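You operate a simulated robot arm through the tools that you are given. There is no shell and no other tool. Be economical: measure what you need, move in short steps, check, and stop when the job is done.

You are at the controls of a simulated two-armed robot. One attempt, no reset.

TASK
Bend the copper pipe to 60 degrees; lay it in the grey tray.
Fine: hold the bender with one hand, pull the lever to the mark with the other; lever back to 0 before you lift the pipe out.

The check looks at the end state, three seconds after you hand in, the way a careful person would. Anything else that was tipped, shoved, dropped, spilled or broken makes it a failure.

THE ROBOT
Two 6-joint arms with two-finger parallel grippers on one trunk, on a base that drives. Base frame: it is fixed to the floor where the robot stands at the start and does not move with it; the origin is under the middle of the robot, x ahead of it, y to its left, z up. Lengths are in mm, angles in degrees, forces in N, time in s.
The left shoulder is at the start at [60, 187, 1197], the right one opposite. With the tool pointing down near the work surface each hand reaches from about 260 to 620 mm from the robot's upright axis, wherever it stands, measured 20 degrees to its own side. Places, roughly: bender lever [500, -200, 900]; inside of the grey tray [500, 400, 900]; pipe end [600, -100, 900]. Payload 1.57 kg a hand.
The tool frame of a hand sits at the grasp point between the pads (the TCP): z along the fingers, y along the line on which they close. The tips reach 30 mm beyond it. Largest opening 110 mm; finger width 24, thickness 12; the body of the gripper, 48 by 112 mm, starts 78 mm behind the TCP.
Orientation is that of the tool frame in the base frame, as [roll, pitch, yaw] about the fixed x, y, z axes, in that order (R = Rz(yaw) Ry(pitch) Rx(roll)). With the fingers straight down and closing along the base's y, the tool's x points along the base's -x, its y along +y and its z along -z.

THE INTERFACE
- The arms move only by the tool nudge_tool. It takes "left_series", "right_series" or both (then of equal length, played together; a hand with none holds still); each is a list of rows, each an object of numbers (a shift or turn left out is 0, a gripper value left out holds the last): "rx", "ry", "rz": the turn, a rotation vector about the tool's x, y, z in degrees; "dx", "dy", "dz": the shift along the tool's x, y, z in mm; "jaw": the opening in per cent of the stroke, from 0 (shut) to 100 (fully open). In form: [{"rx": .., "ry": .., "rz": .., "dx": .., "dy": .., "dz": .., "jaw": ..}, ...]. A call has 1 to 8 rows; each row shifts and turns the commanded pose from where the row before left it, along the tool's axes as they then stand. Each row takes 0.2 s and may step no farther than 50 mm and 8.6 degrees from the row before; otherwise, or with a gripper value out of range, the whole call is refused. Where a pose cannot be reached the arm comes as near as it can. A force on the tool above 40 N (or 10 N above the force at the start of the call, whichever is more), or a blocked arm, ends the call early, and 0.2 s more pass. The fingers move at their own pace (about 153 mm/s each) and stop on an object; they squeeze with about 21 N. The grip force told is the motor's: it shows also when the fingers shut on nothing. Time passes only in rows, and 0.2 s behind the last, so rows that do not move let the fingers close. The reply holds the time, the measured pose of the TCP, the force on the tool along the base axes, the opening and the grip force, in the units named above and with some noise, with the torque about the TCP (base axes, N m) and any sound that the robot's microphone picked up.
- Cameras (640 x 400 px; columns grow to the right, rows downward): "scene" is now at [-0.6, 5.7, 1730.6]; the picture's right is [0.22, -0.97, 0.00], its down [-0.82, -0.19, -0.54] and it looks along [0.52, 0.12, -0.84] (base axes); focal length 271 px, centre (320, 200). "left" rides on the left gripper at [70, -16, -141] in its tool frame; the picture's right is [0.23, 0.97, 0.00], its down [-0.86, 0.20, -0.48] and it looks along [-0.47, 0.11, 0.88] (tool axes); focal length 222 px, centre (320, 200). "right" rides on the right gripper at [70, 16, -141] in its tool frame; the picture's right is [-0.23, 0.97, 0.00], its down [-0.86, -0.20, -0.48] and it looks along [-0.47, -0.11, 0.88] (tool axes); focal length 222 px, centre (320, 200). There is no depth. A picture from a camera that has moved, and an enlarged one, comes with that camera's place and axes in the base frame and with its lens. The place of the scene camera against the robot may be out by one fixed shift of up to 18 mm in any direction.
- snapshot(camera): a new picture of that camera. The clock stands still meanwhile.
- slide_trunk(by): slides the trunk up (or, below 0, down) by that many mm; the arms and the scene camera ride with it, the base frame stays. It gives what a move gives, with no picture.
- roll_base(legs): drives the robot by 1 to 6 legs, each [ahead, left, turn to the left] in mm, mm and degrees, along the robot's own axes; the way and the turn of a leg run together, so that a leg with both is an arc; at most 1500 mm and 180 degrees a leg. The arms and the cameras ride along, it lands a little off, and it stops where it bumps. It gives what a move gives.
- aim_head(pan, tilt): turns the head with the scene camera to pan (to the left, within 86 degrees either way) and tilt (down, from -29 to 69), counted from straight ahead of the robot. It gives what a move gives.
- close_up(camera, box): a new picture of the part [left, top, right, bottom] of that camera's present view, enlarged. The clock stands still meanwhile.
- sign_off(): hands the job in; it is judged then, once.

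Work in short steps. Places have to be worked out from the pictures, the camera data and where the tool is seen: move nearer, look again, correct. Check each grasp and each placing, and mend what went wrong. You have 120 turns and 108 pictures in all, those below and enlarged ones among them. Open the grippers and draw the arms clear of the work before you hand the job in, unless the task says otherwise; then end with one line.

The tools are called as name(argument=value, ...) on one line, values as JSON. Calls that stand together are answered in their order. nudge_tool: Moves the arms, as the interface text tells. Its arguments: {"type":"object","properties":{"left_series":{"type":"array","items":{"type":"object","properties":{"rx":{"type":"number"},"ry":{"type":"number"},"rz":{"type":"number"},"dx":{"type":"number"},"dy":{"type":"number"},"dz":{"type":"number"},"jaw":{"type":"number"}}}},"right_series":{"type":"array","items":{"type":"object","properties":{"rx":{"type":"number"},"ry":{"type":"number"},"rz":{"type":"number"},"dx":{"type":"number"},"dy":{"type":"number"},"dz":{"type":"number"},"jaw":{"type":"number"}}}}},"required":[]} The other tools are called the same way: slide_trunk (by) slides the trunk up or down; roll_base (legs) drives the base; aim_head (pan, tilt) turns the head that bears the scene camera; snapshot (camera) takes a picture; close_up (camera, box) takes an enlarged picture of a part of a camera's view; sign_off () hands the job in.

At the start:

```text
t: 0.0
left_ee_pos: [379.6, 142.8, 1187.1]
left_orientation: [180.0, 0.0, 180.0]
left_force: [-0.2, 0.3, 0.1]
left_moment: [0.0, -0.02, -0.01]
left_opening: 110.0
left_grip_force: 0.0
right_ee_pos: [430.9, -204.7, 1236.1]
right_orientation: [-180.0, -0.1, -180.0]
right_force: [-0.6, 0.1, 0.2]
right_moment: [-0.04, 0.02, -0.01]
right_opening: 109.8
right_grip_force: 0.0
trunk travel left (down, up): [-825.0, 165.0]
robot x, y, heading: [-0.9, 2.6, 0.0]
head pan, tilt: [13.0, 57.6]
```

scene: 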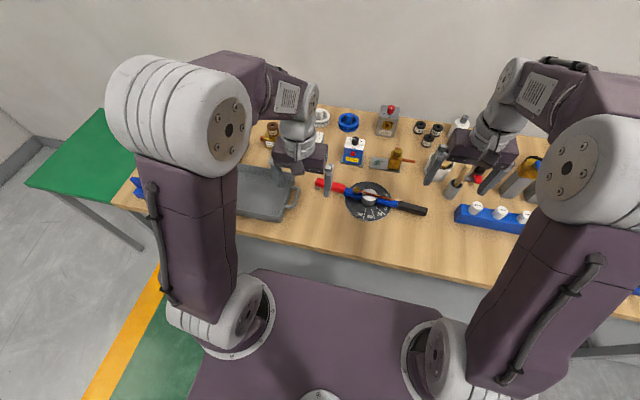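
right: 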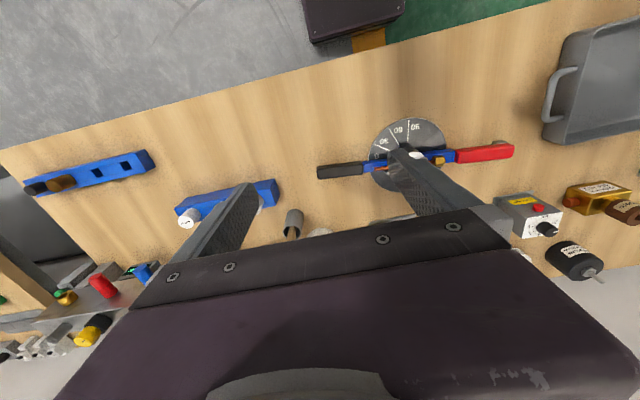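
left: 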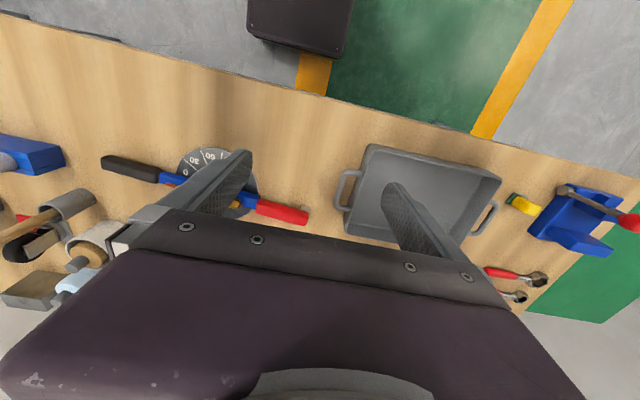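

I'll look closer at the bender with the scene camera before moving.

close_up(camera="scene", box=[300, 130, 440, 230])

close_up(camera="right", box=[300, 100, 540, 250])

close_up(camera="left", box=[80, 120, 320, 270])

```text
4.00 times, centred on (370, 180) of scene
camera zoom: at [-0.6, 5.7, 1730.6], right [0.22, -0.97, 0.0], down [-0.82, -0.19, -0.54], along [0.52, 0.12, -0.84], focal length 1083 px, centre (120, 280)
```

zoom: 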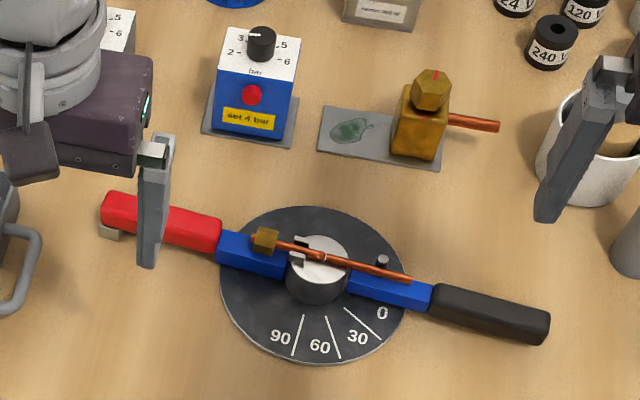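

```text
2.67 times, centred on (420, 175) of right
camera zoom: at [360.5, -187.6, 1378.4], right [0.23, 0.97, 0.0], down [0.86, -0.2, 0.48], along [0.47, -0.11, -0.88], focal length 592 px, centre (53, 267)
```

zoom: 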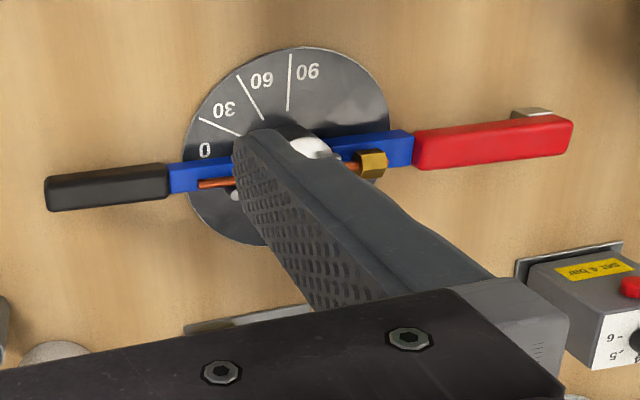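

```text
2.67 times, centred on (200, 195) of left
camera zoom: at [308.7, 128.4, 1328.8], right [-0.23, 0.97, 0.0], down [0.86, 0.2, 0.48], along [0.47, 0.11, -0.88], focal length 592 px, centre (640, 213)
```

zoom: 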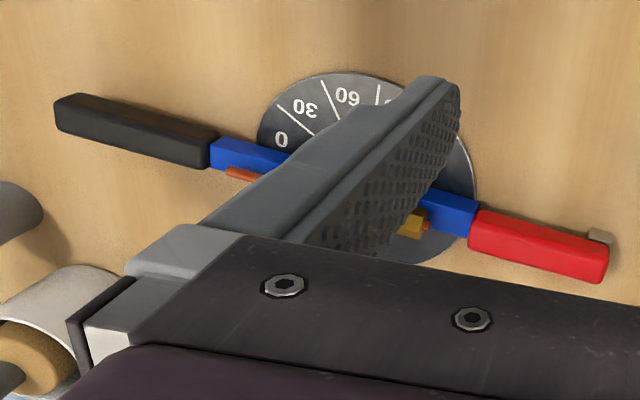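

The bender is a fixed red handle (left), a black lever (right) and a dial. Triangulating puts the black end top at about (532,-233,934). I'll turn both hands so they close across the handles, which also clears the view.

nudge_tool(left_series=[{"rz": 8.5}, {"rz": 8.5}, {"rz": 8.5}, {"rz": 8.5}, {"rz": 8.5}, {"rz": 8.5}, {"rz": 8.5}, {"rz": 8.5}], right_series=[{"rz": -8.5}, {"rz": -8.5}, {"rz": -8.5}, {"rz": -8.5}, {"rz": -8.5}, {"rz": -8.5}, {"rz": -8.5}, {"rz": -8.5}])

nudge_tool(left_series=[{"rz": 8.5, "dx": 30}, {"rz": 8.5, "dx": 30}, {"rz": 8.5, "dx": 30}, {"dx": 10}], right_series=[{"rz": -8.5}, {"rz": -5.5}, {"dx": 30}, {"dx": 30}])

snapshot(camera="right")

snapshot(camera="left")

close_up(camera="scene", box=[310, 150, 438, 230])

```text
t: 1.8
left_ee_pos: [379.3, 143.7, 1188.1]
left_orientation: [-180.0, 0.0, 111.9]
left_force: [0.0, -0.6, -0.3]
left_moment: [0.0, 0.01, 0.04]
left_opening: 110.1
left_grip_force: 0.1
right_ee_pos: [431.7, -205.1, 1238.7]
right_orientation: [180.0, 0.0, -111.8]
right_force: [-0.1, 0.4, 0.6]
right_moment: [-0.01, 0.01, 0.01]
right_opening: 109.9
right_grip_force: 0.1
trunk travel left (down, up): [-825.0, 165.0]
robot x, y, heading: [-3.9, 1.4, 0.0]
head pan, tilt: [13.0, 57.6]
```

```text
t: 2.8
left_ee_pos: [360.7, 238.8, 1187.4]
left_orientation: [179.9, -0.1, 86.4]
left_force: [-0.4, 0.4, -0.7]
left_moment: [0.02, -0.03, 0.01]
left_opening: 110.0
left_grip_force: 0.0
right_ee_pos: [422.9, -264.1, 1237.0]
right_orientation: [-180.0, 0.0, -97.9]
right_force: [0.5, -0.7, -0.3]
right_moment: [0.02, 0.02, 0.03]
right_opening: 110.0
right_grip_force: 0.1
trunk travel left (down, up): [-825.0, 165.0]
robot x, y, heading: [1.5, 0.9, 0.2]
head pan, tilt: [13.0, 57.6]
```

```text
101 pictures are left
camera right: at [396.5, -330.9, 1379.2], right [-0.93, 0.36, 0.0], down [0.32, 0.82, 0.48], along [0.17, 0.45, -0.88], focal length 222 px, centre (320, 200)
```

right: 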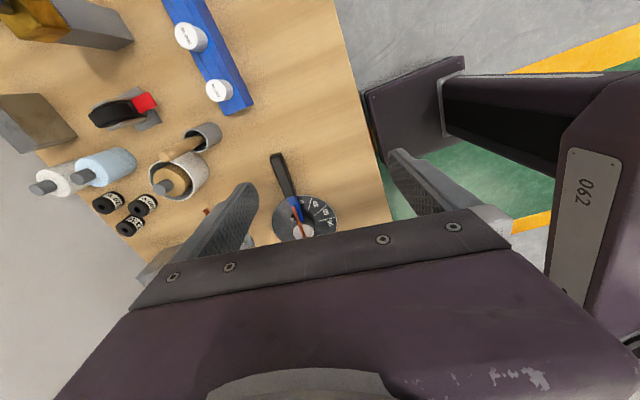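

```text
100 pictures are left
camera left: at [346.2, 310.0, 1329.1], right [0.99, 0.17, 0.0], down [0.15, -0.87, 0.48], along [0.08, -0.47, -0.88], focal length 222 px, centre (320, 200)
```

left: 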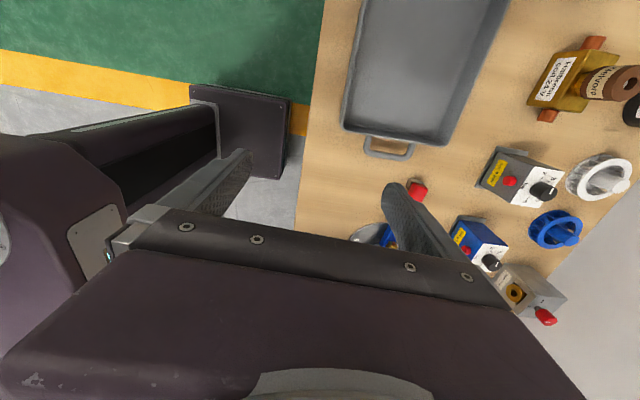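

```text
5.00 times, centred on (374, 190) of scene
camera zoom: at [-0.9, 4.2, 1730.6], right [0.22, -0.97, 0.0], down [-0.82, -0.19, -0.54], along [0.52, 0.12, -0.84], focal length 1353 px, centre (50, 250)
```

zoom: 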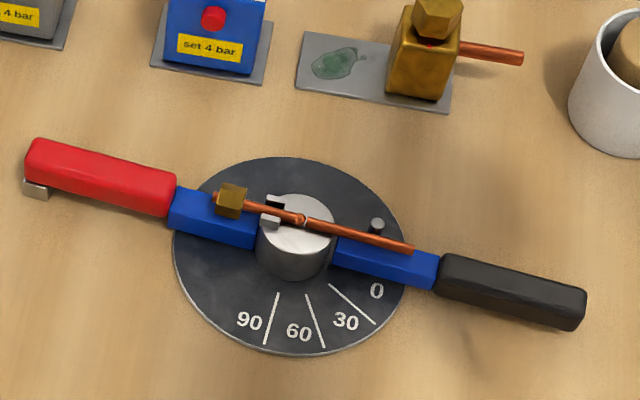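

Fits put the pivot near (558,-39) with the lever along yaw -97.6. I'll aim for the black handle at about (535,-202) and the red one at about (575,106), and bring the hands over both while still high.

nudge_tool(left_series=[{"rz": 4}, {"dx": -17.3, "dy": 38.3, "dz": 20}, {"dx": -17.3, "dy": 38.3, "dz": 20}, {"dx": -17.3, "dy": 38.3, "dz": 20}, {"dx": -17.3, "dy": 38.3, "dz": 20}, {"dx": -17.3, "dy": 38.3, "dz": 20}, {"dx": -17.3, "dy": 38.3, "dz": 20, "jaw": 60}], right_series=[{"dz": 0}, {"dx": -12.8, "dy": -17.1, "dz": 25}, {"dx": -12.8, "dy": -17.1, "dz": 25}, {"dx": -12.8, "dy": -17.1, "dz": 25}, {"dx": -12.8, "dy": -17.1, "dz": 25}, {"dx": -12.8, "dy": -17.1, "dz": 25}, {"dx": -12.8, "dy": -17.1, "dz": 25, "jaw": 60}])

snapshot(camera="right")

snapshot(camera="left")

snapshot(camera="scene")

```text
t: 4.4
left_ee_pos: [573.6, 106.3, 1065.7]
left_orientation: [-179.8, 0.0, 82.5]
left_force: [0.7, 0.3, -0.2]
left_moment: [-0.05, 0.05, -0.01]
left_opening: 66.0
left_grip_force: 0.1
right_ee_pos: [540.9, -203.1, 1085.8]
right_orientation: [180.0, -0.1, -98.0]
right_force: [0.9, -0.6, -0.4]
right_moment: [0.0, 0.04, -0.01]
right_opening: 66.1
right_grip_force: 0.1
trunk travel left (down, up): [-825.0, 165.0]
robot x, y, heading: [2.4, -1.7, -0.0]
head pan, tilt: [13.0, 57.6]
```

```text
98 pictures are left
camera right: at [514.9, -270.7, 1227.3], right [-0.93, 0.36, 0.0], down [0.32, 0.82, 0.48], along [0.17, 0.45, -0.88], focal length 222 px, centre (320, 200)
```

right: 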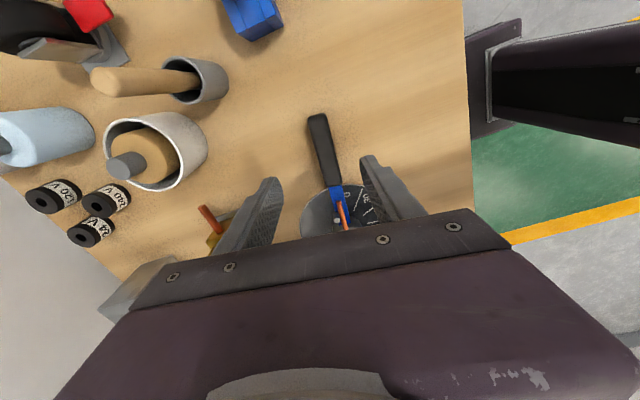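

```text
97 pictures are left
camera left: at [566.3, 177.5, 1207.7], right [1.0, 0.1, 0.0], down [0.09, -0.87, 0.48], along [0.04, -0.48, -0.88], focal length 222 px, centre (320, 200)
```

left: 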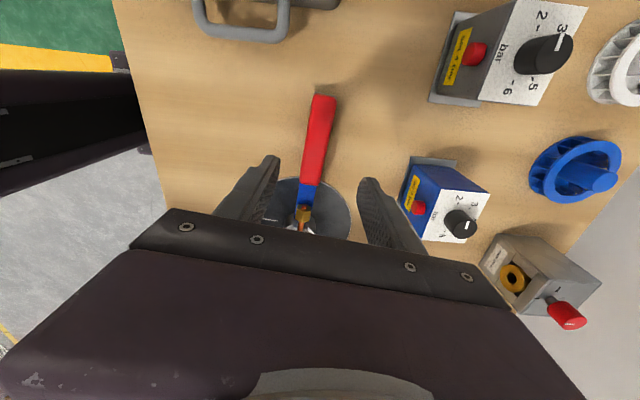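

```text
96 pictures are left
camera scene: at [3.6, 5.1, 1730.7], right [0.22, -0.97, 0.0], down [-0.82, -0.19, -0.53], along [0.52, 0.12, -0.85], focal length 271 px, centre (320, 200)
```

scene: 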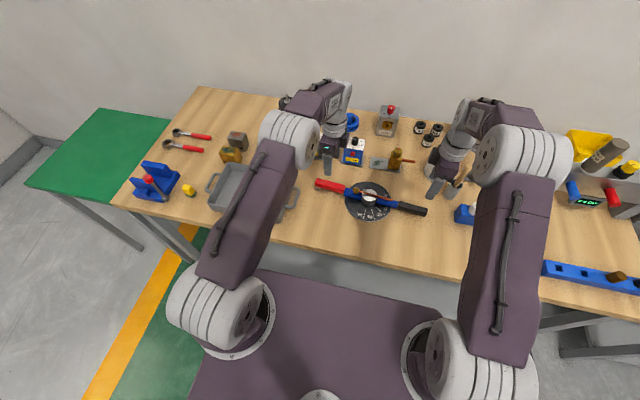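

The lever and handle axes read about 6–7° and the handle centres are about 6 mm nearer than my TCPs. I'll correct that, go down to z≈970, then check.

nudge_tool(left_series=[{"dy": -6, "rz": -1.5, "dz": 25}, {"dz": 25}, {"dz": 25}, {"dz": 20}], right_series=[{"dy": 6, "rz": -1.0, "dz": 30}, {"dz": 30}, {"dz": 30}, {"dz": 25}])

snapshot(camera="right")

snapshot(camera="left")

close_up(camera="scene", box=[290, 140, 450, 240])

```text
t: 5.4
left_ee_pos: [568.2, 109.3, 971.8]
left_orientation: [180.0, 0.0, 84.0]
left_force: [-0.4, -0.3, -0.7]
left_moment: [-0.02, 0.04, 0.0]
left_opening: 65.6
left_grip_force: 0.1
right_ee_pos: [528.3, -204.2, 971.3]
right_orientation: [-179.9, 0.0, -97.0]
right_force: [0.3, 0.9, 0.1]
right_moment: [0.02, -0.02, 0.05]
right_opening: 65.8
right_grip_force: 0.1
trunk travel left (down, up): [-825.0, 165.0]
robot x, y, heading: [1.6, 0.5, -0.1]
head pan, tilt: [13.0, 57.6]
```

```text
95 pictures are left
camera right: at [503.4, -270.4, 1113.3], right [-0.94, 0.34, 0.0], down [0.3, 0.82, 0.48], along [0.16, 0.45, -0.88], focal length 222 px, centre (320, 200)
```

right: 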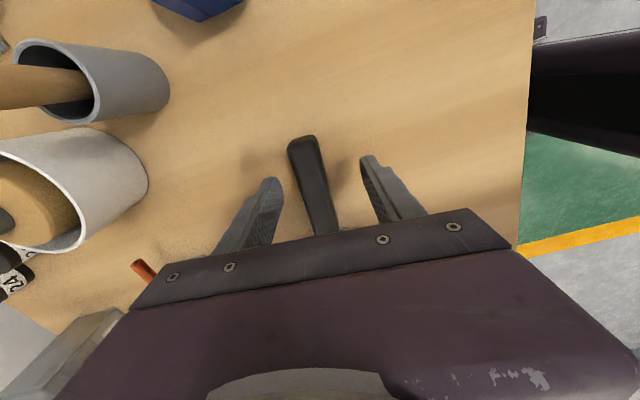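

```text
94 pictures are left
camera left: at [557.4, 180.6, 1112.7], right [0.99, 0.12, 0.0], down [0.11, -0.87, 0.48], along [0.06, -0.47, -0.88], focal length 222 px, centre (320, 200)
```

left: 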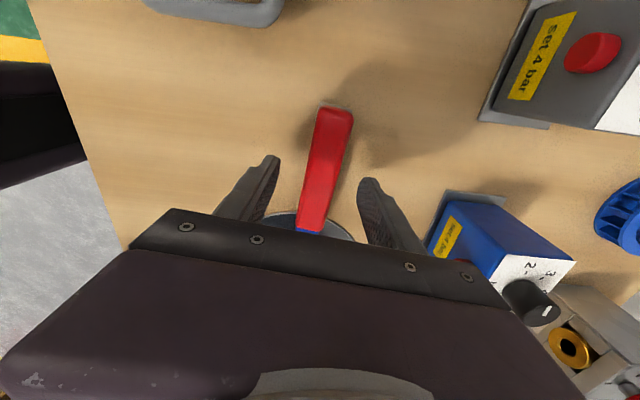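

```text
4.00 times, centred on (370, 190) of scene
camera zoom: at [0.1, 5.8, 1730.7], right [0.22, -0.97, 0.0], down [-0.82, -0.19, -0.53], along [0.52, 0.12, -0.84], focal length 1083 px, centre (120, 240)
```

zoom: 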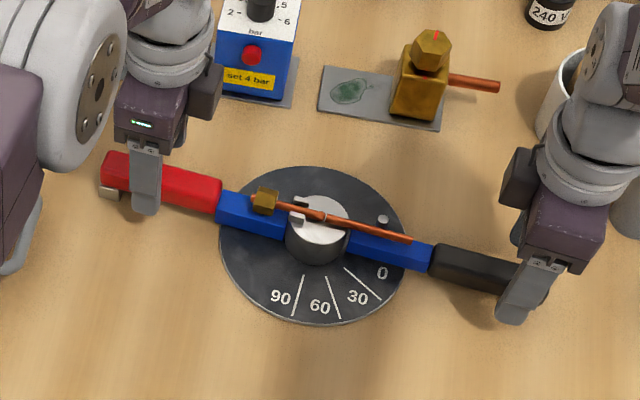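

The red handle is centred and the black one is about 4 mm farther from me. I'll descend to TCP z≈930 and watch for contact.

nudge_tool(left_series=[{"dz": 15}, {"dz": 15}, {"dz": 10}], right_series=[{"dz": 15, "dy": -4}, {"dz": 15}, {"dz": 10}])

close_up(camera="right", box=[200, 80, 440, 230])

close_up(camera="left", box=[200, 80, 440, 230])

```text
t: 6.2
left_ee_pos: [568.3, 108.8, 933.3]
left_orientation: [180.0, 0.0, 84.0]
left_force: [0.3, 0.5, 1.1]
left_moment: [0.0, -0.03, -0.02]
left_opening: 66.1
left_grip_force: 0.2
right_ee_pos: [533.6, -201.9, 931.5]
right_orientation: [180.0, 0.0, -97.1]
right_force: [0.4, 0.0, 0.6]
right_moment: [0.0, -0.02, 0.0]
right_opening: 66.1
right_grip_force: 0.0
trunk travel left (down, up): [-825.0, 165.0]
robot x, y, heading: [1.0, 2.8, -0.2]
head pan, tilt: [13.0, 57.6]
```

```text
2.67 times, centred on (320, 155) of right
camera zoom: at [507.9, -268.7, 1072.2], right [-0.94, 0.34, 0.0], down [0.3, 0.82, 0.48], along [0.17, 0.45, -0.88], focal length 592 px, centre (320, 320)
```

zoom: 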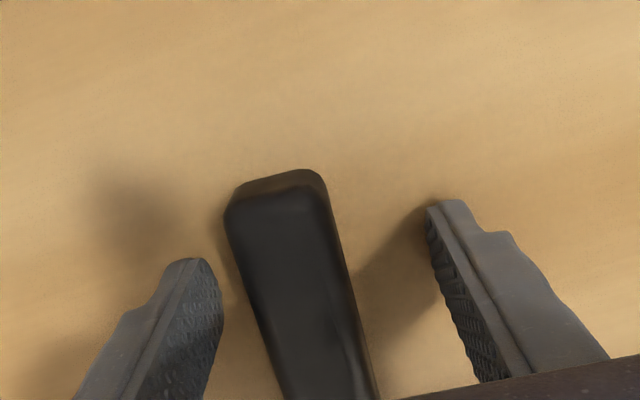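

```text
2.67 times, centred on (320, 155) of left
camera zoom: at [558.0, 179.8, 1074.4], right [0.99, 0.12, 0.0], down [0.11, -0.87, 0.48], along [0.06, -0.47, -0.88], focal length 592 px, centre (320, 320)
```

zoom: 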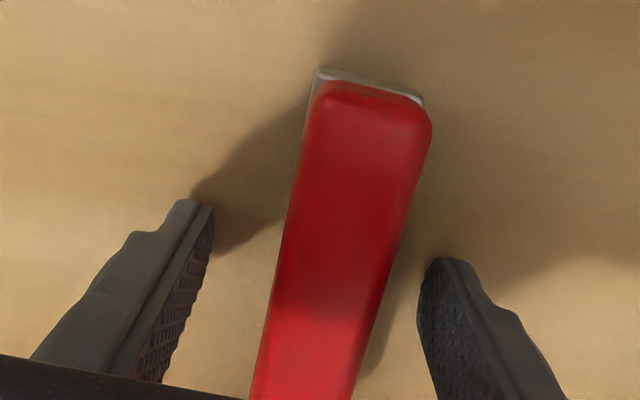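

Both handles sit between the fingers and line up. I'll go down 6 mm more and close both grippers on the handles.

nudge_tool(left_series=[{"dz": 6}, {"jaw": 20}, {"jaw": 0}, {}, {}], right_series=[{"dz": 6}, {}, {"jaw": 20}, {"jaw": 0}, {}])

close_up(camera="scene", box=[290, 140, 450, 240])

```text
t: 6.8
left_ee_pos: [565.7, 109.1, 931.3]
left_orientation: [179.8, 0.0, 84.0]
left_force: [-1.8, 1.0, 9.2]
left_moment: [0.14, 0.49, 0.17]
left_opening: 27.6
left_grip_force: 21.0
right_ee_pos: [530.8, -201.6, 929.6]
right_orientation: [-179.8, 0.1, -97.0]
right_force: [-4.3, 1.8, 19.6]
right_moment: [0.08, 0.51, 0.01]
right_opening: 26.0
right_grip_force: 2.4
trunk travel left (down, up): [-825.0, 165.0]
robot x, y, heading: [-0.6, -0.2, -0.1]
head pan, tilt: [13.0, 57.6]
stopped in row 3 (right hand): the force on the tool passed its limit (the readings are from after the stop); the commanded pose is now the measured one
```

```text
4.00 times, centred on (370, 190) of scene
camera zoom: at [-5.8, 6.4, 1730.8], right [0.22, -0.97, 0.0], down [-0.82, -0.19, -0.54], along [0.52, 0.12, -0.84], focal length 1083 px, centre (120, 240)
```

zoom: 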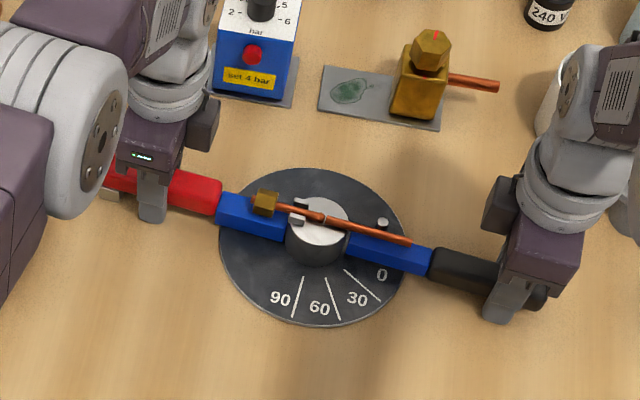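

The fingertips touched the bench, so its top is at about 900. I'll relieve both hands by 3 mm and finish closing the right one.

nudge_tool(left_series=[{"dz": -3, "jaw": 0}, {}, {}], right_series=[{"dz": -4, "jaw": 24}, {"jaw": 0}, {}])

```text
t: 7.7
left_ee_pos: [567.7, 108.4, 930.3]
left_orientation: [180.0, 0.0, 84.1]
left_force: [-4.5, -3.7, 12.1]
left_moment: [-0.46, 0.24, 0.27]
left_opening: 27.7
left_grip_force: 20.8
right_ee_pos: [532.0, -201.9, 931.0]
right_orientation: [179.7, 0.0, -97.0]
right_force: [0.6, 4.6, -1.8]
right_moment: [-0.56, 0.13, 0.08]
right_opening: 25.9
right_grip_force: 21.1
trunk travel left (down, up): [-825.0, 165.0]
robot x, y, heading: [-1.6, -3.4, -0.0]
head pan, tilt: [13.0, 57.6]
```

The grip is firm on both. The pivot is about 165 mm from the right TCP, so I'll try the first 10° of the arc and check the forces.

nudge_tool(left_series=[{"dz": -2}, {}, {}], right_series=[{"rz": 5, "dx": -0.6, "dy": 14.4}, {"rz": 5, "dx": -0.6, "dy": 14.4}, {}])

close_up(camera="scene", box=[290, 140, 450, 240])

```text
t: 8.4
left_ee_pos: [567.3, 109.3, 931.1]
left_orientation: [180.0, 0.0, 84.2]
left_force: [1.0, -1.7, -0.2]
left_moment: [0.42, -0.02, 0.27]
left_opening: 27.9
left_grip_force: 21.5
right_ee_pos: [506.3, -196.5, 932.2]
right_orientation: [179.9, 0.0, -107.0]
right_force: [-1.0, 0.7, 0.5]
right_moment: [0.21, -0.09, 0.32]
right_opening: 25.7
right_grip_force: 21.5
trunk travel left (down, up): [-825.0, 165.0]
robot x, y, heading: [1.2, 0.6, 0.2]
head pan, tilt: [13.0, 57.6]
```

```text
4.00 times, centred on (370, 190) of scene
camera zoom: at [0.1, 5.3, 1730.5], right [0.22, -0.97, 0.0], down [-0.82, -0.19, -0.53], along [0.52, 0.12, -0.84], focal length 1083 px, centre (120, 240)
```

zoom: 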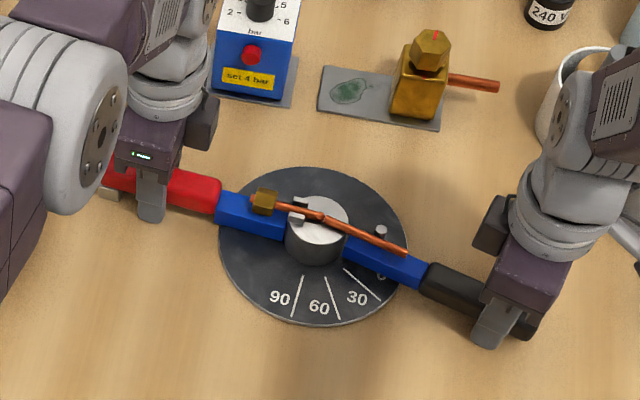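

The pipe follows and forces are tiny. I'll continue the arc by 35°.

nudge_tool(right_series=[{"rz": 5, "dx": -0.6, "dy": 14.4}, {"rz": 5, "dx": -0.6, "dy": 14.4}, {"rz": 5, "dx": -0.6, "dy": 14.4}, {"rz": 5, "dx": -0.6, "dy": 14.4}, {"rz": 5, "dx": -0.6, "dy": 14.4}, {"rz": 5, "dx": -0.6, "dy": 14.4}, {"rz": 5, "dx": -0.6, "dy": 14.4}, {}])

close_up(camera="scene", box=[306, 150, 434, 230])

```text
t: 10.2
left_ee_pos: [568.8, 108.4, 930.4]
left_orientation: [179.8, 0.0, 84.0]
left_force: [5.5, 6.1, 0.0]
left_moment: [-0.06, -0.05, 0.63]
left_opening: 27.9
left_grip_force: 20.8
right_ee_pos: [423.6, -140.2, 929.4]
right_orientation: [179.8, -0.1, -142.1]
right_force: [-4.9, -6.2, 0.1]
right_moment: [-0.21, 0.43, -0.27]
right_opening: 25.9
right_grip_force: 21.1
trunk travel left (down, up): [-825.0, 165.0]
robot x, y, heading: [1.5, -0.1, -0.1]
head pan, tilt: [13.0, 57.6]
```

```text
5.00 times, centred on (370, 190) of scene
camera zoom: at [0.7, 5.3, 1730.6], right [0.22, -0.97, 0.0], down [-0.82, -0.19, -0.53], along [0.52, 0.12, -0.85], focal length 1353 px, centre (70, 250)
```

zoom: 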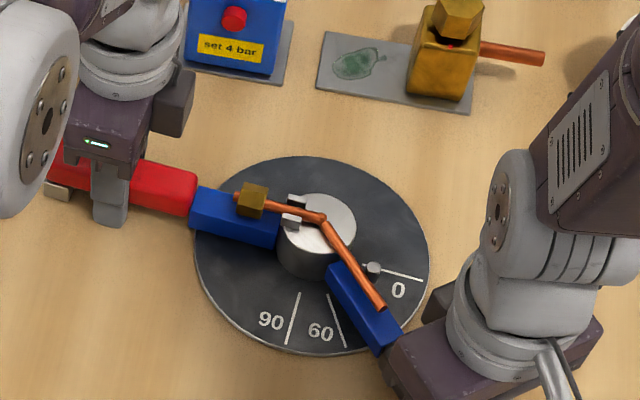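

The lever is at about 45° now. I'll do 13° more with slight outward relief, then check against the 60 mark.

nudge_tool(right_series=[{"rz": 4.5, "dx": 0.7, "dy": 13}, {"rz": 4.5, "dx": 0.2, "dy": 13}, {"rz": 4, "dx": -0.2, "dy": 11.5}, {}])

close_up(camera="scene", box=[338, 170, 402, 210])

close_up(camera="scene", box=[306, 150, 434, 230])

snapshot(camera="left")

```text
t: 11.2
left_ee_pos: [567.9, 108.5, 930.7]
left_orientation: [179.9, 0.2, 84.0]
left_force: [1.0, -4.5, -0.4]
left_moment: [0.16, -0.24, 0.39]
left_opening: 27.8
left_grip_force: 20.7
right_ee_pos: [402.6, -110.1, 929.6]
right_orientation: [-180.0, 0.0, -155.0]
right_force: [0.2, 4.1, 4.4]
right_moment: [0.1, -0.16, 0.51]
right_opening: 25.9
right_grip_force: 20.9
trunk travel left (down, up): [-825.0, 165.0]
robot x, y, heading: [-0.3, 1.1, 0.3]
head pan, tilt: [13.0, 57.6]
```

```text
10.00 times, centred on (370, 190) of scene
camera zoom: at [-0.3, 5.7, 1730.7], right [0.22, -0.97, 0.0], down [-0.82, -0.19, -0.53], along [0.52, 0.12, -0.84], focal length 2707 px, centre (-180, 300)
```

zoom: 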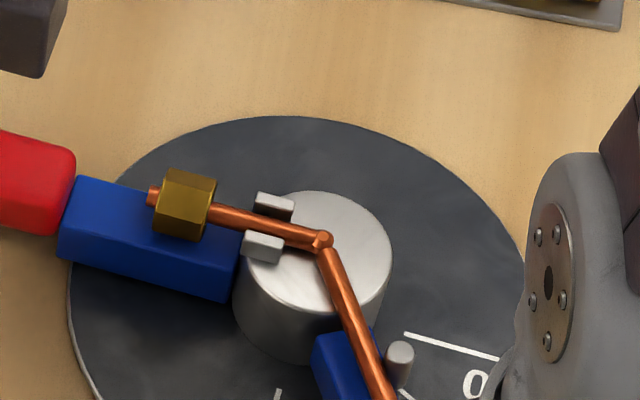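

```text
5.00 times, centred on (370, 190) of scene
camera zoom: at [-0.3, 5.7, 1730.7], right [0.22, -0.97, 0.0], down [-0.82, -0.19, -0.53], along [0.52, 0.12, -0.84], focal length 1353 px, centre (70, 250)
```

zoom: 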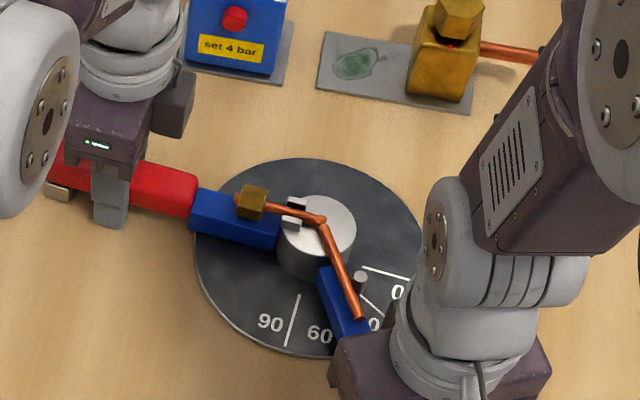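

```text
85 pictures are left
camera left: at [557.8, 179.8, 1072.2], right [0.99, 0.12, 0.0], down [0.11, -0.87, 0.48], along [0.06, -0.48, -0.88], focal length 222 px, centre (320, 200)
```

left: 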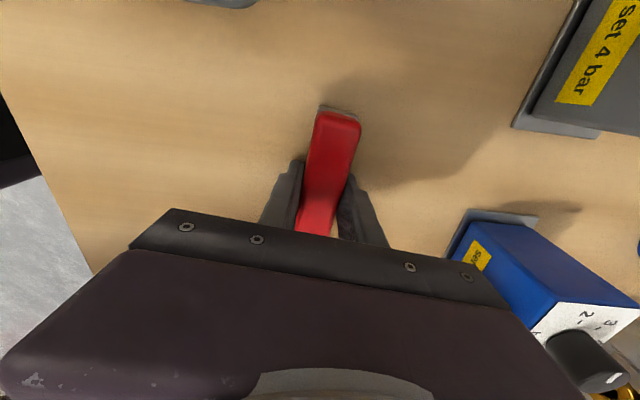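

The circle fit gives pivot (550,-39), r≈164, and about 58° reached. I'll check the wrist camera for the 60 mark.

snapshot(camera="right")

close_up(camera="scene", box=[346, 190, 394, 220])

```text
84 pictures are left
camera right: at [331.8, -123.7, 1071.5], right [-0.21, 0.98, 0.0], down [0.86, 0.18, 0.48], along [0.47, 0.1, -0.88], focal length 222 px, centre (320, 200)
```

right: 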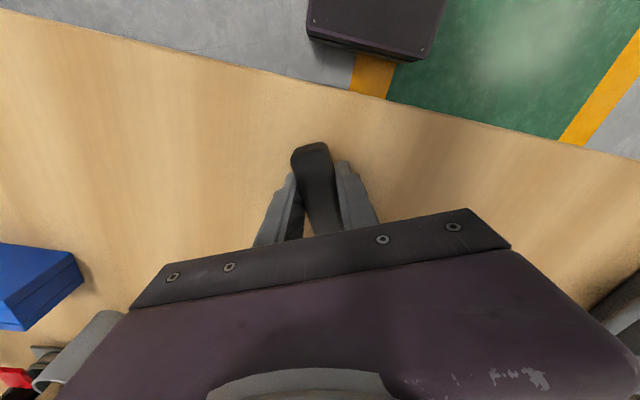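

```text
13.33 times, centred on (370, 205) of scene
camera zoom: at [-0.3, 5.7, 1730.7], right [0.22, -0.97, 0.0], down [-0.82, -0.19, -0.53], along [0.52, 0.12, -0.84], focal length 3609 px, centre (-347, 133)
```

zoom: 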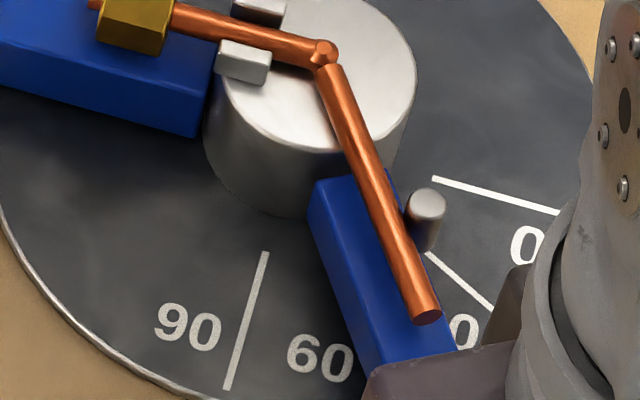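

The 60 mark is now hidden under the lever, just ahead of its axis. I'll add 2° to finish the pull.

nudge_tool(right_series=[{"rz": 2, "dx": 0, "dy": 5.8}, {}, {}])

close_up(camera="scene", box=[346, 190, 394, 220])

```text
t: 12.1
left_ee_pos: [567.8, 108.5, 929.6]
left_orientation: [-180.0, 0.1, 84.0]
left_force: [-4.4, -9.0, -0.6]
left_moment: [-0.56, -0.13, -0.12]
left_opening: 28.0
left_grip_force: 20.4
right_ee_pos: [399.7, -104.7, 930.3]
right_orientation: [180.0, 0.1, -157.0]
right_force: [7.9, 7.6, 4.6]
right_moment: [0.11, -0.06, 0.59]
right_opening: 26.3
right_grip_force: 20.8
trunk travel left (down, up): [-825.0, 165.0]
robot x, y, heading: [-0.7, -1.1, -0.1]
head pan, tilt: [13.0, 57.6]
```

```text
13.33 times, centred on (370, 205) of scene
camera zoom: at [0.0, 5.7, 1730.6], right [0.22, -0.97, 0.0], down [-0.82, -0.19, -0.53], along [0.52, 0.12, -0.84], focal length 3609 px, centre (-347, 133)
```

zoom: 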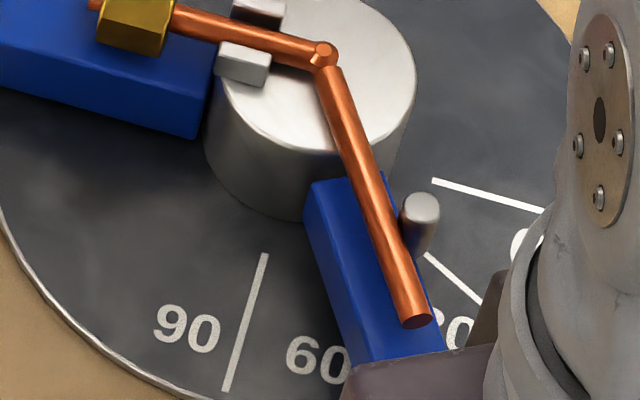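

Measured lever and pipe angle is ≈60–60.6°, which is on the mark. Now I'll bring the lever back along the same arc.

nudge_tool(right_series=[{"dx": -1}, {"rz": -5, "dx": -0.8, "dy": -14.4}, {"rz": -5, "dx": -0.7, "dy": -14.4}, {"rz": -5, "dx": -0.6, "dy": -14.4}, {"rz": -5, "dx": -0.6, "dy": -14.4}, {"rz": -5, "dx": -0.6, "dy": -14.4}, {"rz": -5, "dx": -0.6, "dy": -14.4}, {}])

close_up(camera="scene", box=[306, 150, 434, 230])

```text
t: 13.8
left_ee_pos: [568.2, 109.6, 930.2]
left_orientation: [179.9, 0.1, 84.1]
left_force: [1.1, 1.9, 0.2]
left_moment: [0.59, -0.04, 0.03]
left_opening: 28.0
left_grip_force: 21.1
right_ee_pos: [451.3, -168.9, 930.1]
right_orientation: [-180.0, -0.1, -126.9]
right_force: [-0.7, -1.7, 4.5]
right_moment: [0.39, -0.23, -0.1]
right_opening: 25.8
right_grip_force: 21.0
trunk travel left (down, up): [-825.0, 165.0]
robot x, y, heading: [2.2, -2.3, -0.1]
head pan, tilt: [13.0, 57.6]
```

```text
5.00 times, centred on (370, 190) of scene
camera zoom: at [-0.2, 6.0, 1730.6], right [0.22, -0.97, 0.0], down [-0.82, -0.19, -0.53], along [0.52, 0.12, -0.84], focal length 1353 px, centre (70, 250)
```

zoom: 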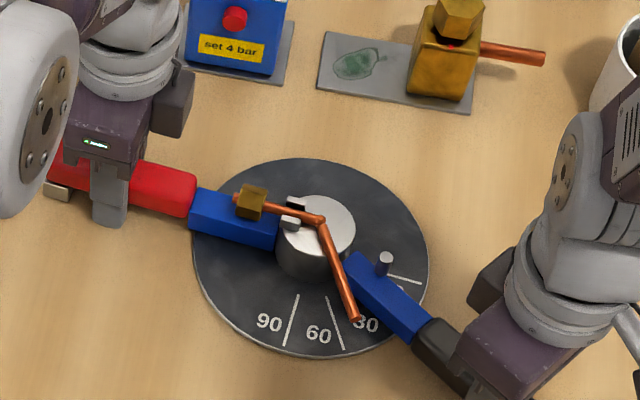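

The pipe holds its bend with no visible springback. I'll continue the lever back by the remaining 30°.

nudge_tool(right_series=[{"rz": -5, "dx": -0.6, "dy": -14.4}, {"rz": -5, "dx": -0.6, "dy": -14.4}, {"rz": -5, "dx": -0.6, "dy": -14.4}, {"rz": -5, "dx": -0.6, "dy": -14.4}, {"rz": -5, "dx": -0.6, "dy": -14.4}, {"rz": -4, "dx": -0.6, "dy": -11.5}, {"rz": -1, "dy": -2.9}, {}])

close_up(camera="scene", box=[306, 150, 434, 230])

close_up(camera="scene", box=[346, 180, 410, 220])

```text
t: 15.7
left_ee_pos: [569.5, 108.5, 931.1]
left_orientation: [-180.0, 0.0, 84.1]
left_force: [1.4, 2.4, -0.5]
left_moment: [0.27, -0.02, 0.28]
left_opening: 28.0
left_grip_force: 21.2
right_ee_pos: [533.6, -203.4, 931.6]
right_orientation: [179.9, 0.0, -97.0]
right_force: [-0.4, -3.0, 2.5]
right_moment: [0.51, -0.04, 0.13]
right_opening: 25.5
right_grip_force: 20.8
trunk travel left (down, up): [-825.0, 165.0]
robot x, y, heading: [-2.1, -0.3, 0.1]
head pan, tilt: [13.0, 57.6]
```

```text
5.00 times, centred on (370, 190) of scene
camera zoom: at [0.4, 5.6, 1730.6], right [0.22, -0.97, 0.0], down [-0.82, -0.19, -0.53], along [0.52, 0.12, -0.85], focal length 1353 px, centre (70, 250)
```

zoom: 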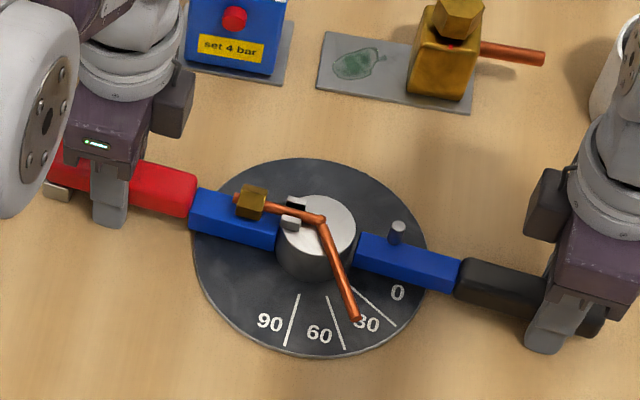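

```text
10.00 times, centred on (378, 200) of scene
camera zoom: at [0.4, 5.6, 1730.6], right [0.22, -0.97, 0.0], down [-0.82, -0.19, -0.53], along [0.52, 0.12, -0.85], focal length 2707 px, centre (-260, 200)
```

zoom: 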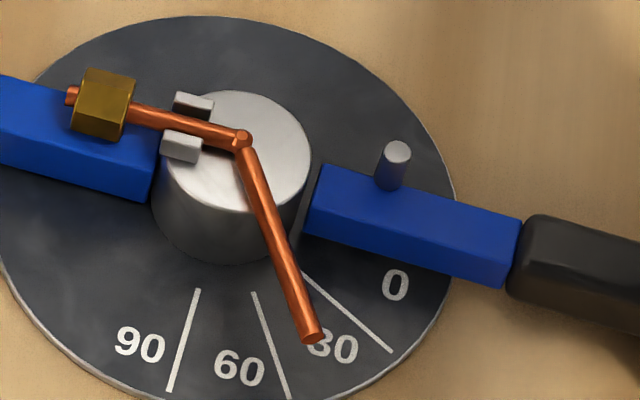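

The lever is back on 0 and the bent leg runs parallel to the 60 mark. I'll release both handles and rise straight up.

nudge_tool(left_series=[{"jaw": 55}, {}, {"dz": -30}, {"dz": -40}, {"dz": -40}, {"dz": -40}], right_series=[{"jaw": 55}, {}, {"dz": -30}, {"dz": -40}, {"dz": -40}, {"dz": -40}])

nudge_tool(left_series=[{"rz": -8.5}, {"rz": -8.5}, {"rz": -8.5}, {"rz": -8.5}, {"rz": -8.5}, {"rz": -8.5}, {"rz": -8.5}, {"rz": -8.5}], right_series=[{"dx": 40}, {"dx": 40}, {"dx": 40}, {"dy": 40}, {"dy": 40}, {"dz": -20}, {"dz": -20}, {}])

close_up(camera="scene", box=[200, 130, 440, 280])

snapshot(camera="left")

```text
t: 17.1
left_ee_pos: [566.0, 105.8, 1084.1]
left_orientation: [179.9, 0.1, 84.0]
left_force: [0.2, -0.4, 0.2]
left_moment: [-0.02, -0.01, -0.01]
left_opening: 60.6
left_grip_force: 0.0
right_ee_pos: [529.8, -204.8, 1079.3]
right_orientation: [180.0, 0.0, -96.9]
right_force: [0.2, -0.3, -0.1]
right_moment: [0.0, 0.0, 0.02]
right_opening: 60.6
right_grip_force: 0.1
trunk travel left (down, up): [-825.0, 165.0]
robot x, y, heading: [3.3, 0.3, 0.1]
head pan, tilt: [13.0, 57.6]
```

```text
t: 18.9
left_ee_pos: [567.6, 107.6, 1083.0]
left_orientation: [-180.0, 0.1, 152.2]
left_force: [-0.4, -0.5, 0.4]
left_moment: [-0.01, -0.01, 0.0]
left_opening: 60.2
left_grip_force: 0.0
right_ee_pos: [437.9, -311.9, 1122.4]
right_orientation: [179.9, 0.1, -96.9]
right_force: [-0.6, 0.2, -0.1]
right_moment: [-0.02, 0.02, -0.01]
right_opening: 60.7
right_grip_force: 0.1
trunk travel left (down, up): [-825.0, 165.0]
robot x, y, heading: [-0.1, 0.3, 0.1]
head pan, tilt: [13.0, 57.6]
```

```text
2.67 times, centred on (320, 205) of scene
camera zoom: at [-1.4, 5.6, 1730.6], right [0.22, -0.97, 0.0], down [-0.82, -0.19, -0.54], along [0.52, 0.12, -0.84], focal length 722 px, centre (320, 187)
```

zoom: 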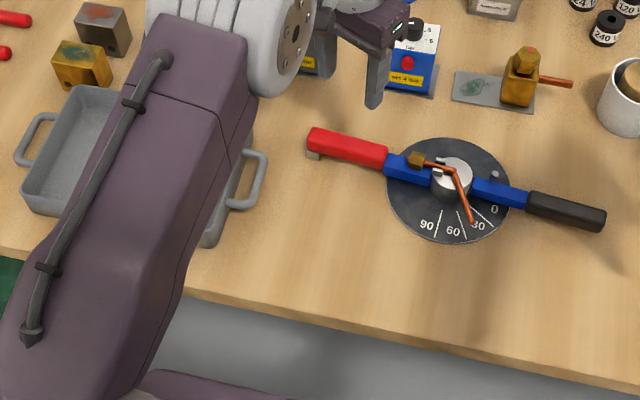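

```text
77 pictures are left
camera left: at [496.7, 126.2, 1224.0], right [0.25, 0.97, 0.0], down [0.85, -0.22, 0.48], along [0.46, -0.12, -0.88], focal length 222 px, centre (320, 200)
```

left: 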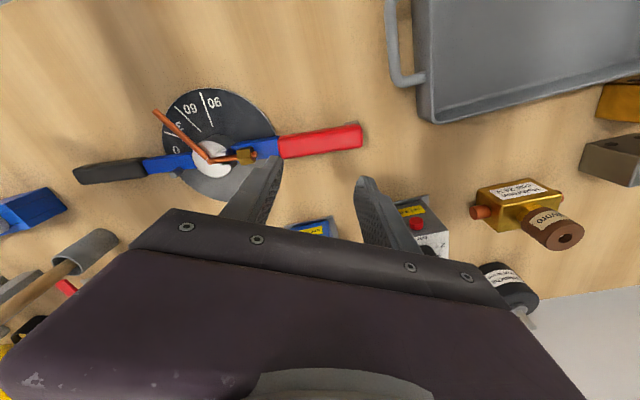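

Triangulation puts the bend at (549,-38), the leg end at (482,-70) and the pipe axis at z≈945. I'll bring the left hand over the free leg at about (502,-58), with its jaws across the leg.

nudge_tool(left_series=[{"rz": -8.5}, {"rz": -8.5}, {"rz": -8.5}, {"rz": -8.5}, {"rz": -8.5}, {"rz": -8.5}])

nudge_tool(left_series=[{"dx": 31.5, "dy": -31.6}, {"dx": 31.5, "dy": -31.6}, {"dx": 31.5, "dy": -31.6}, {"dx": 31.5, "dy": -31.6, "jaw": 50}, {}])

snapshot(camera="left")

snapshot(camera="scene")

```text
t: 20.2
left_ee_pos: [568.7, 108.6, 1082.3]
left_orientation: [-179.9, 0.0, -156.8]
left_force: [0.0, 0.0, -0.8]
left_moment: [0.02, -0.03, 0.03]
left_opening: 60.2
left_grip_force: 0.1
right_ee_pos: [439.9, -311.6, 1120.7]
right_orientation: [179.9, 0.0, -96.9]
right_force: [-0.5, 0.7, -0.5]
right_moment: [0.03, 0.02, -0.01]
right_opening: 60.4
right_grip_force: 0.0
trunk travel left (down, up): [-825.0, 165.0]
robot x, y, heading: [1.6, 1.3, -0.0]
head pan, tilt: [13.0, 57.6]
```

```text
t: 21.4
left_ee_pos: [502.1, -58.6, 1084.1]
left_orientation: [-180.0, 0.0, -156.9]
left_force: [-0.5, 0.4, 0.4]
left_moment: [-0.02, 0.0, -0.01]
left_opening: 55.0
left_grip_force: 0.0
right_ee_pos: [439.9, -312.2, 1122.2]
right_orientation: [179.8, 0.0, -97.0]
right_force: [-0.7, 0.1, -1.0]
right_moment: [0.0, -0.03, -0.01]
right_opening: 60.3
right_grip_force: 0.0
trunk travel left (down, up): [-825.0, 165.0]
robot x, y, heading: [-1.2, 0.6, -0.0]
head pan, tilt: [13.0, 57.6]
```

```text
76 pictures are left
camera left: at [442.4, -100.4, 1225.4], right [-0.59, 0.81, 0.0], down [0.71, 0.52, 0.48], along [0.39, 0.28, -0.88], focal length 222 px, centre (320, 200)
```

left: 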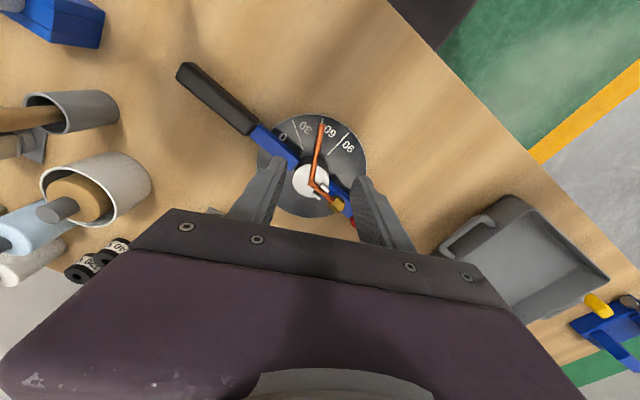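

```text
75 pictures are left
camera scene: at [-0.4, 6.2, 1730.6], right [0.22, -0.97, 0.0], down [-0.82, -0.19, -0.53], along [0.52, 0.12, -0.84], focal length 271 px, centre (320, 200)
```

scene: 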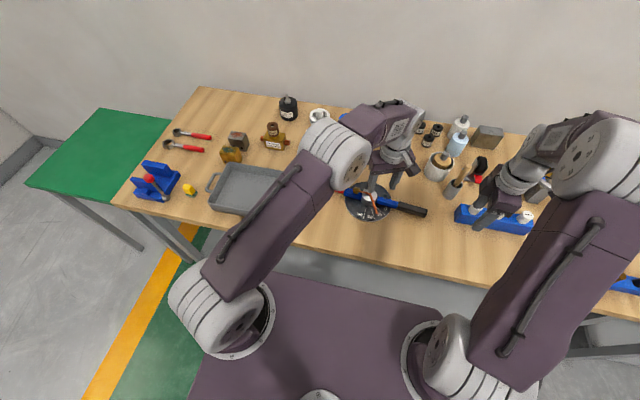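

The TCP is on the leg line within about 2 mm. I'll turn a degree and a half, go down to z≈985, and check again.

nudge_tool(left_series=[{"dz": 35, "rz": -1.5}, {"dz": 35}, {"dz": 28}, {}])

close_up(camera="left", box=[200, 80, 440, 230])

close_up(camera="scene", box=[320, 160, 416, 220])

```text
t: 22.4
left_ee_pos: [501.4, -59.6, 986.6]
left_orientation: [-179.9, 0.1, -155.5]
left_force: [-0.5, 0.3, 0.3]
left_moment: [-0.04, 0.0, 0.02]
left_opening: 55.0
left_grip_force: 0.1
right_ee_pos: [439.9, -312.5, 1120.5]
right_orientation: [180.0, -0.1, -97.0]
right_force: [-0.4, 0.6, -0.5]
right_moment: [-0.01, 0.02, -0.02]
right_opening: 60.2
right_grip_force: 0.0
trunk travel left (down, up): [-825.0, 165.0]
robot x, y, heading: [0.1, -1.9, 0.0]
head pan, tilt: [13.0, 57.6]
```

```text
2.67 times, centred on (320, 155) of left
camera zoom: at [443.2, -102.0, 1127.6], right [-0.61, 0.79, 0.0], down [0.69, 0.54, 0.48], along [0.38, 0.29, -0.88], focal length 592 px, centre (320, 320)
```

zoom: 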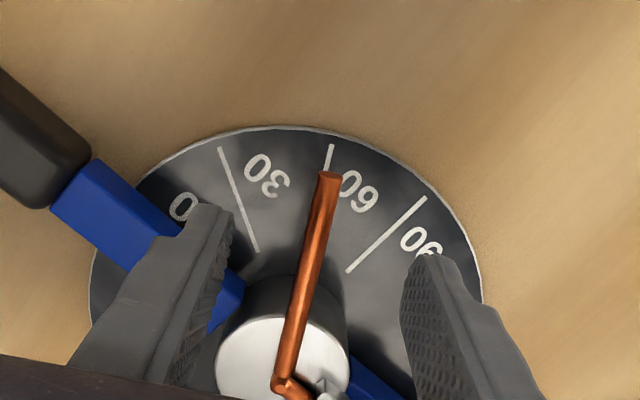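

```text
6.67 times, centred on (368, 190) of scene
camera zoom: at [-0.9, 5.3, 1730.6], right [0.22, -0.97, 0.0], down [-0.82, -0.19, -0.54], along [0.52, 0.12, -0.84], focal length 1804 px, centre (0, 267)
```

zoom: 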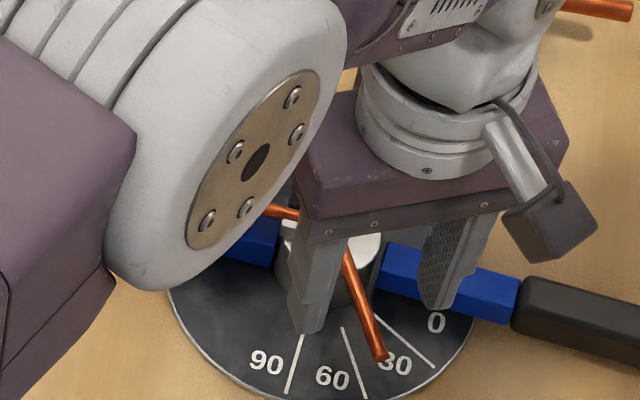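

The finger nearest the lever bar is tight, so I'll shift 9 mm outward along the leg, narrow the opening to about 37 mm, then descend to z≈949.

nudge_tool(left_series=[{"dx": 9.4, "dy": -1.2, "rz": -1, "jaw": 34}, {}, {"dz": 12}, {"dz": 12}, {"dz": 13}, {}])

close_up(camera="left", box=[200, 80, 440, 230])

close_up(camera="scene", box=[320, 160, 416, 220])

```text
t: 23.9
left_ee_pos: [493.8, -61.9, 947.7]
left_orientation: [-180.0, 0.0, -154.5]
left_force: [-0.1, -0.3, -0.2]
left_moment: [-0.02, -0.01, -0.02]
left_opening: 37.5
left_grip_force: 0.0
right_ee_pos: [440.4, -312.2, 1120.5]
right_orientation: [179.8, 0.1, -97.0]
right_force: [1.5, 0.1, 0.5]
right_moment: [-0.02, -0.02, 0.0]
right_opening: 60.5
right_grip_force: 0.0
trunk travel left (down, up): [-825.0, 165.0]
robot x, y, heading: [0.3, -1.1, -0.2]
head pan, tilt: [13.0, 57.6]
```

```text
2.67 times, centred on (320, 155) of left
camera zoom: at [437.1, -106.8, 1089.4], right [-0.62, 0.78, 0.0], down [0.69, 0.55, 0.48], along [0.37, 0.3, -0.88], focal length 592 px, centre (320, 320)
```

zoom: 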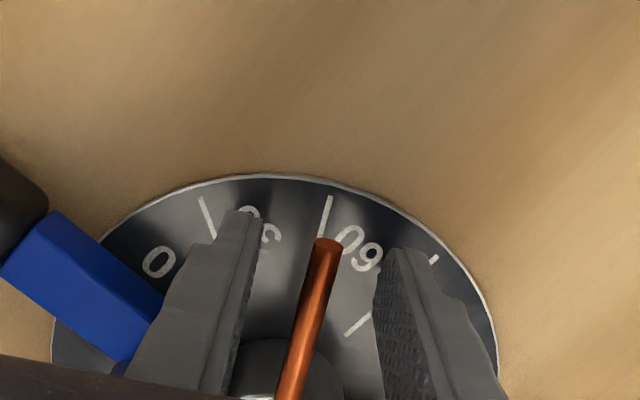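

```text
6.67 times, centred on (368, 190) of scene
camera zoom: at [-0.6, 5.7, 1730.6], right [0.22, -0.97, 0.0], down [-0.82, -0.19, -0.54], along [0.52, 0.12, -0.84], focal length 1804 px, centre (0, 267)
```

zoom: 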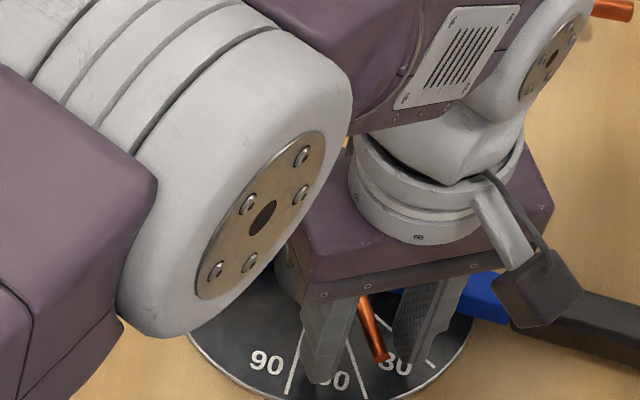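

The pipe sits between the pads. I'll close on it.

nudge_tool(left_series=[{"jaw": 15}, {"jaw": 5}, {"jaw": 0}, {}])

close_up(camera="left", box=[200, 80, 440, 230])

```text
t: 24.9
left_ee_pos: [494.1, -63.6, 947.8]
left_orientation: [-180.0, 0.1, -154.6]
left_force: [1.0, -1.7, -0.5]
left_moment: [0.0, -0.06, -0.18]
left_opening: 6.5
left_grip_force: 20.7
right_ee_pos: [438.8, -313.2, 1120.0]
right_orientation: [179.9, 0.0, -97.0]
right_force: [0.2, 0.1, 0.1]
right_moment: [0.0, 0.0, 0.02]
right_opening: 60.4
right_grip_force: 0.1
trunk travel left (down, up): [-825.0, 165.0]
robot x, y, heading: [2.5, 2.5, 0.1]
head pan, tilt: [13.0, 57.6]
```

```text
2.67 times, centred on (320, 155) of left
camera zoom: at [437.2, -107.4, 1089.6], right [-0.62, 0.78, 0.0], down [0.69, 0.55, 0.48], along [0.37, 0.3, -0.88], focal length 592 px, centre (320, 320)
```

zoom: 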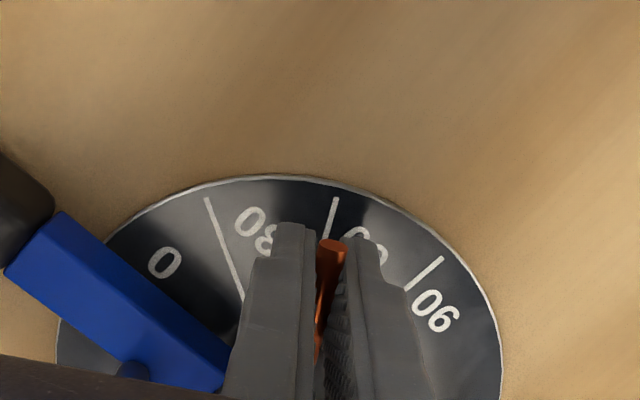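

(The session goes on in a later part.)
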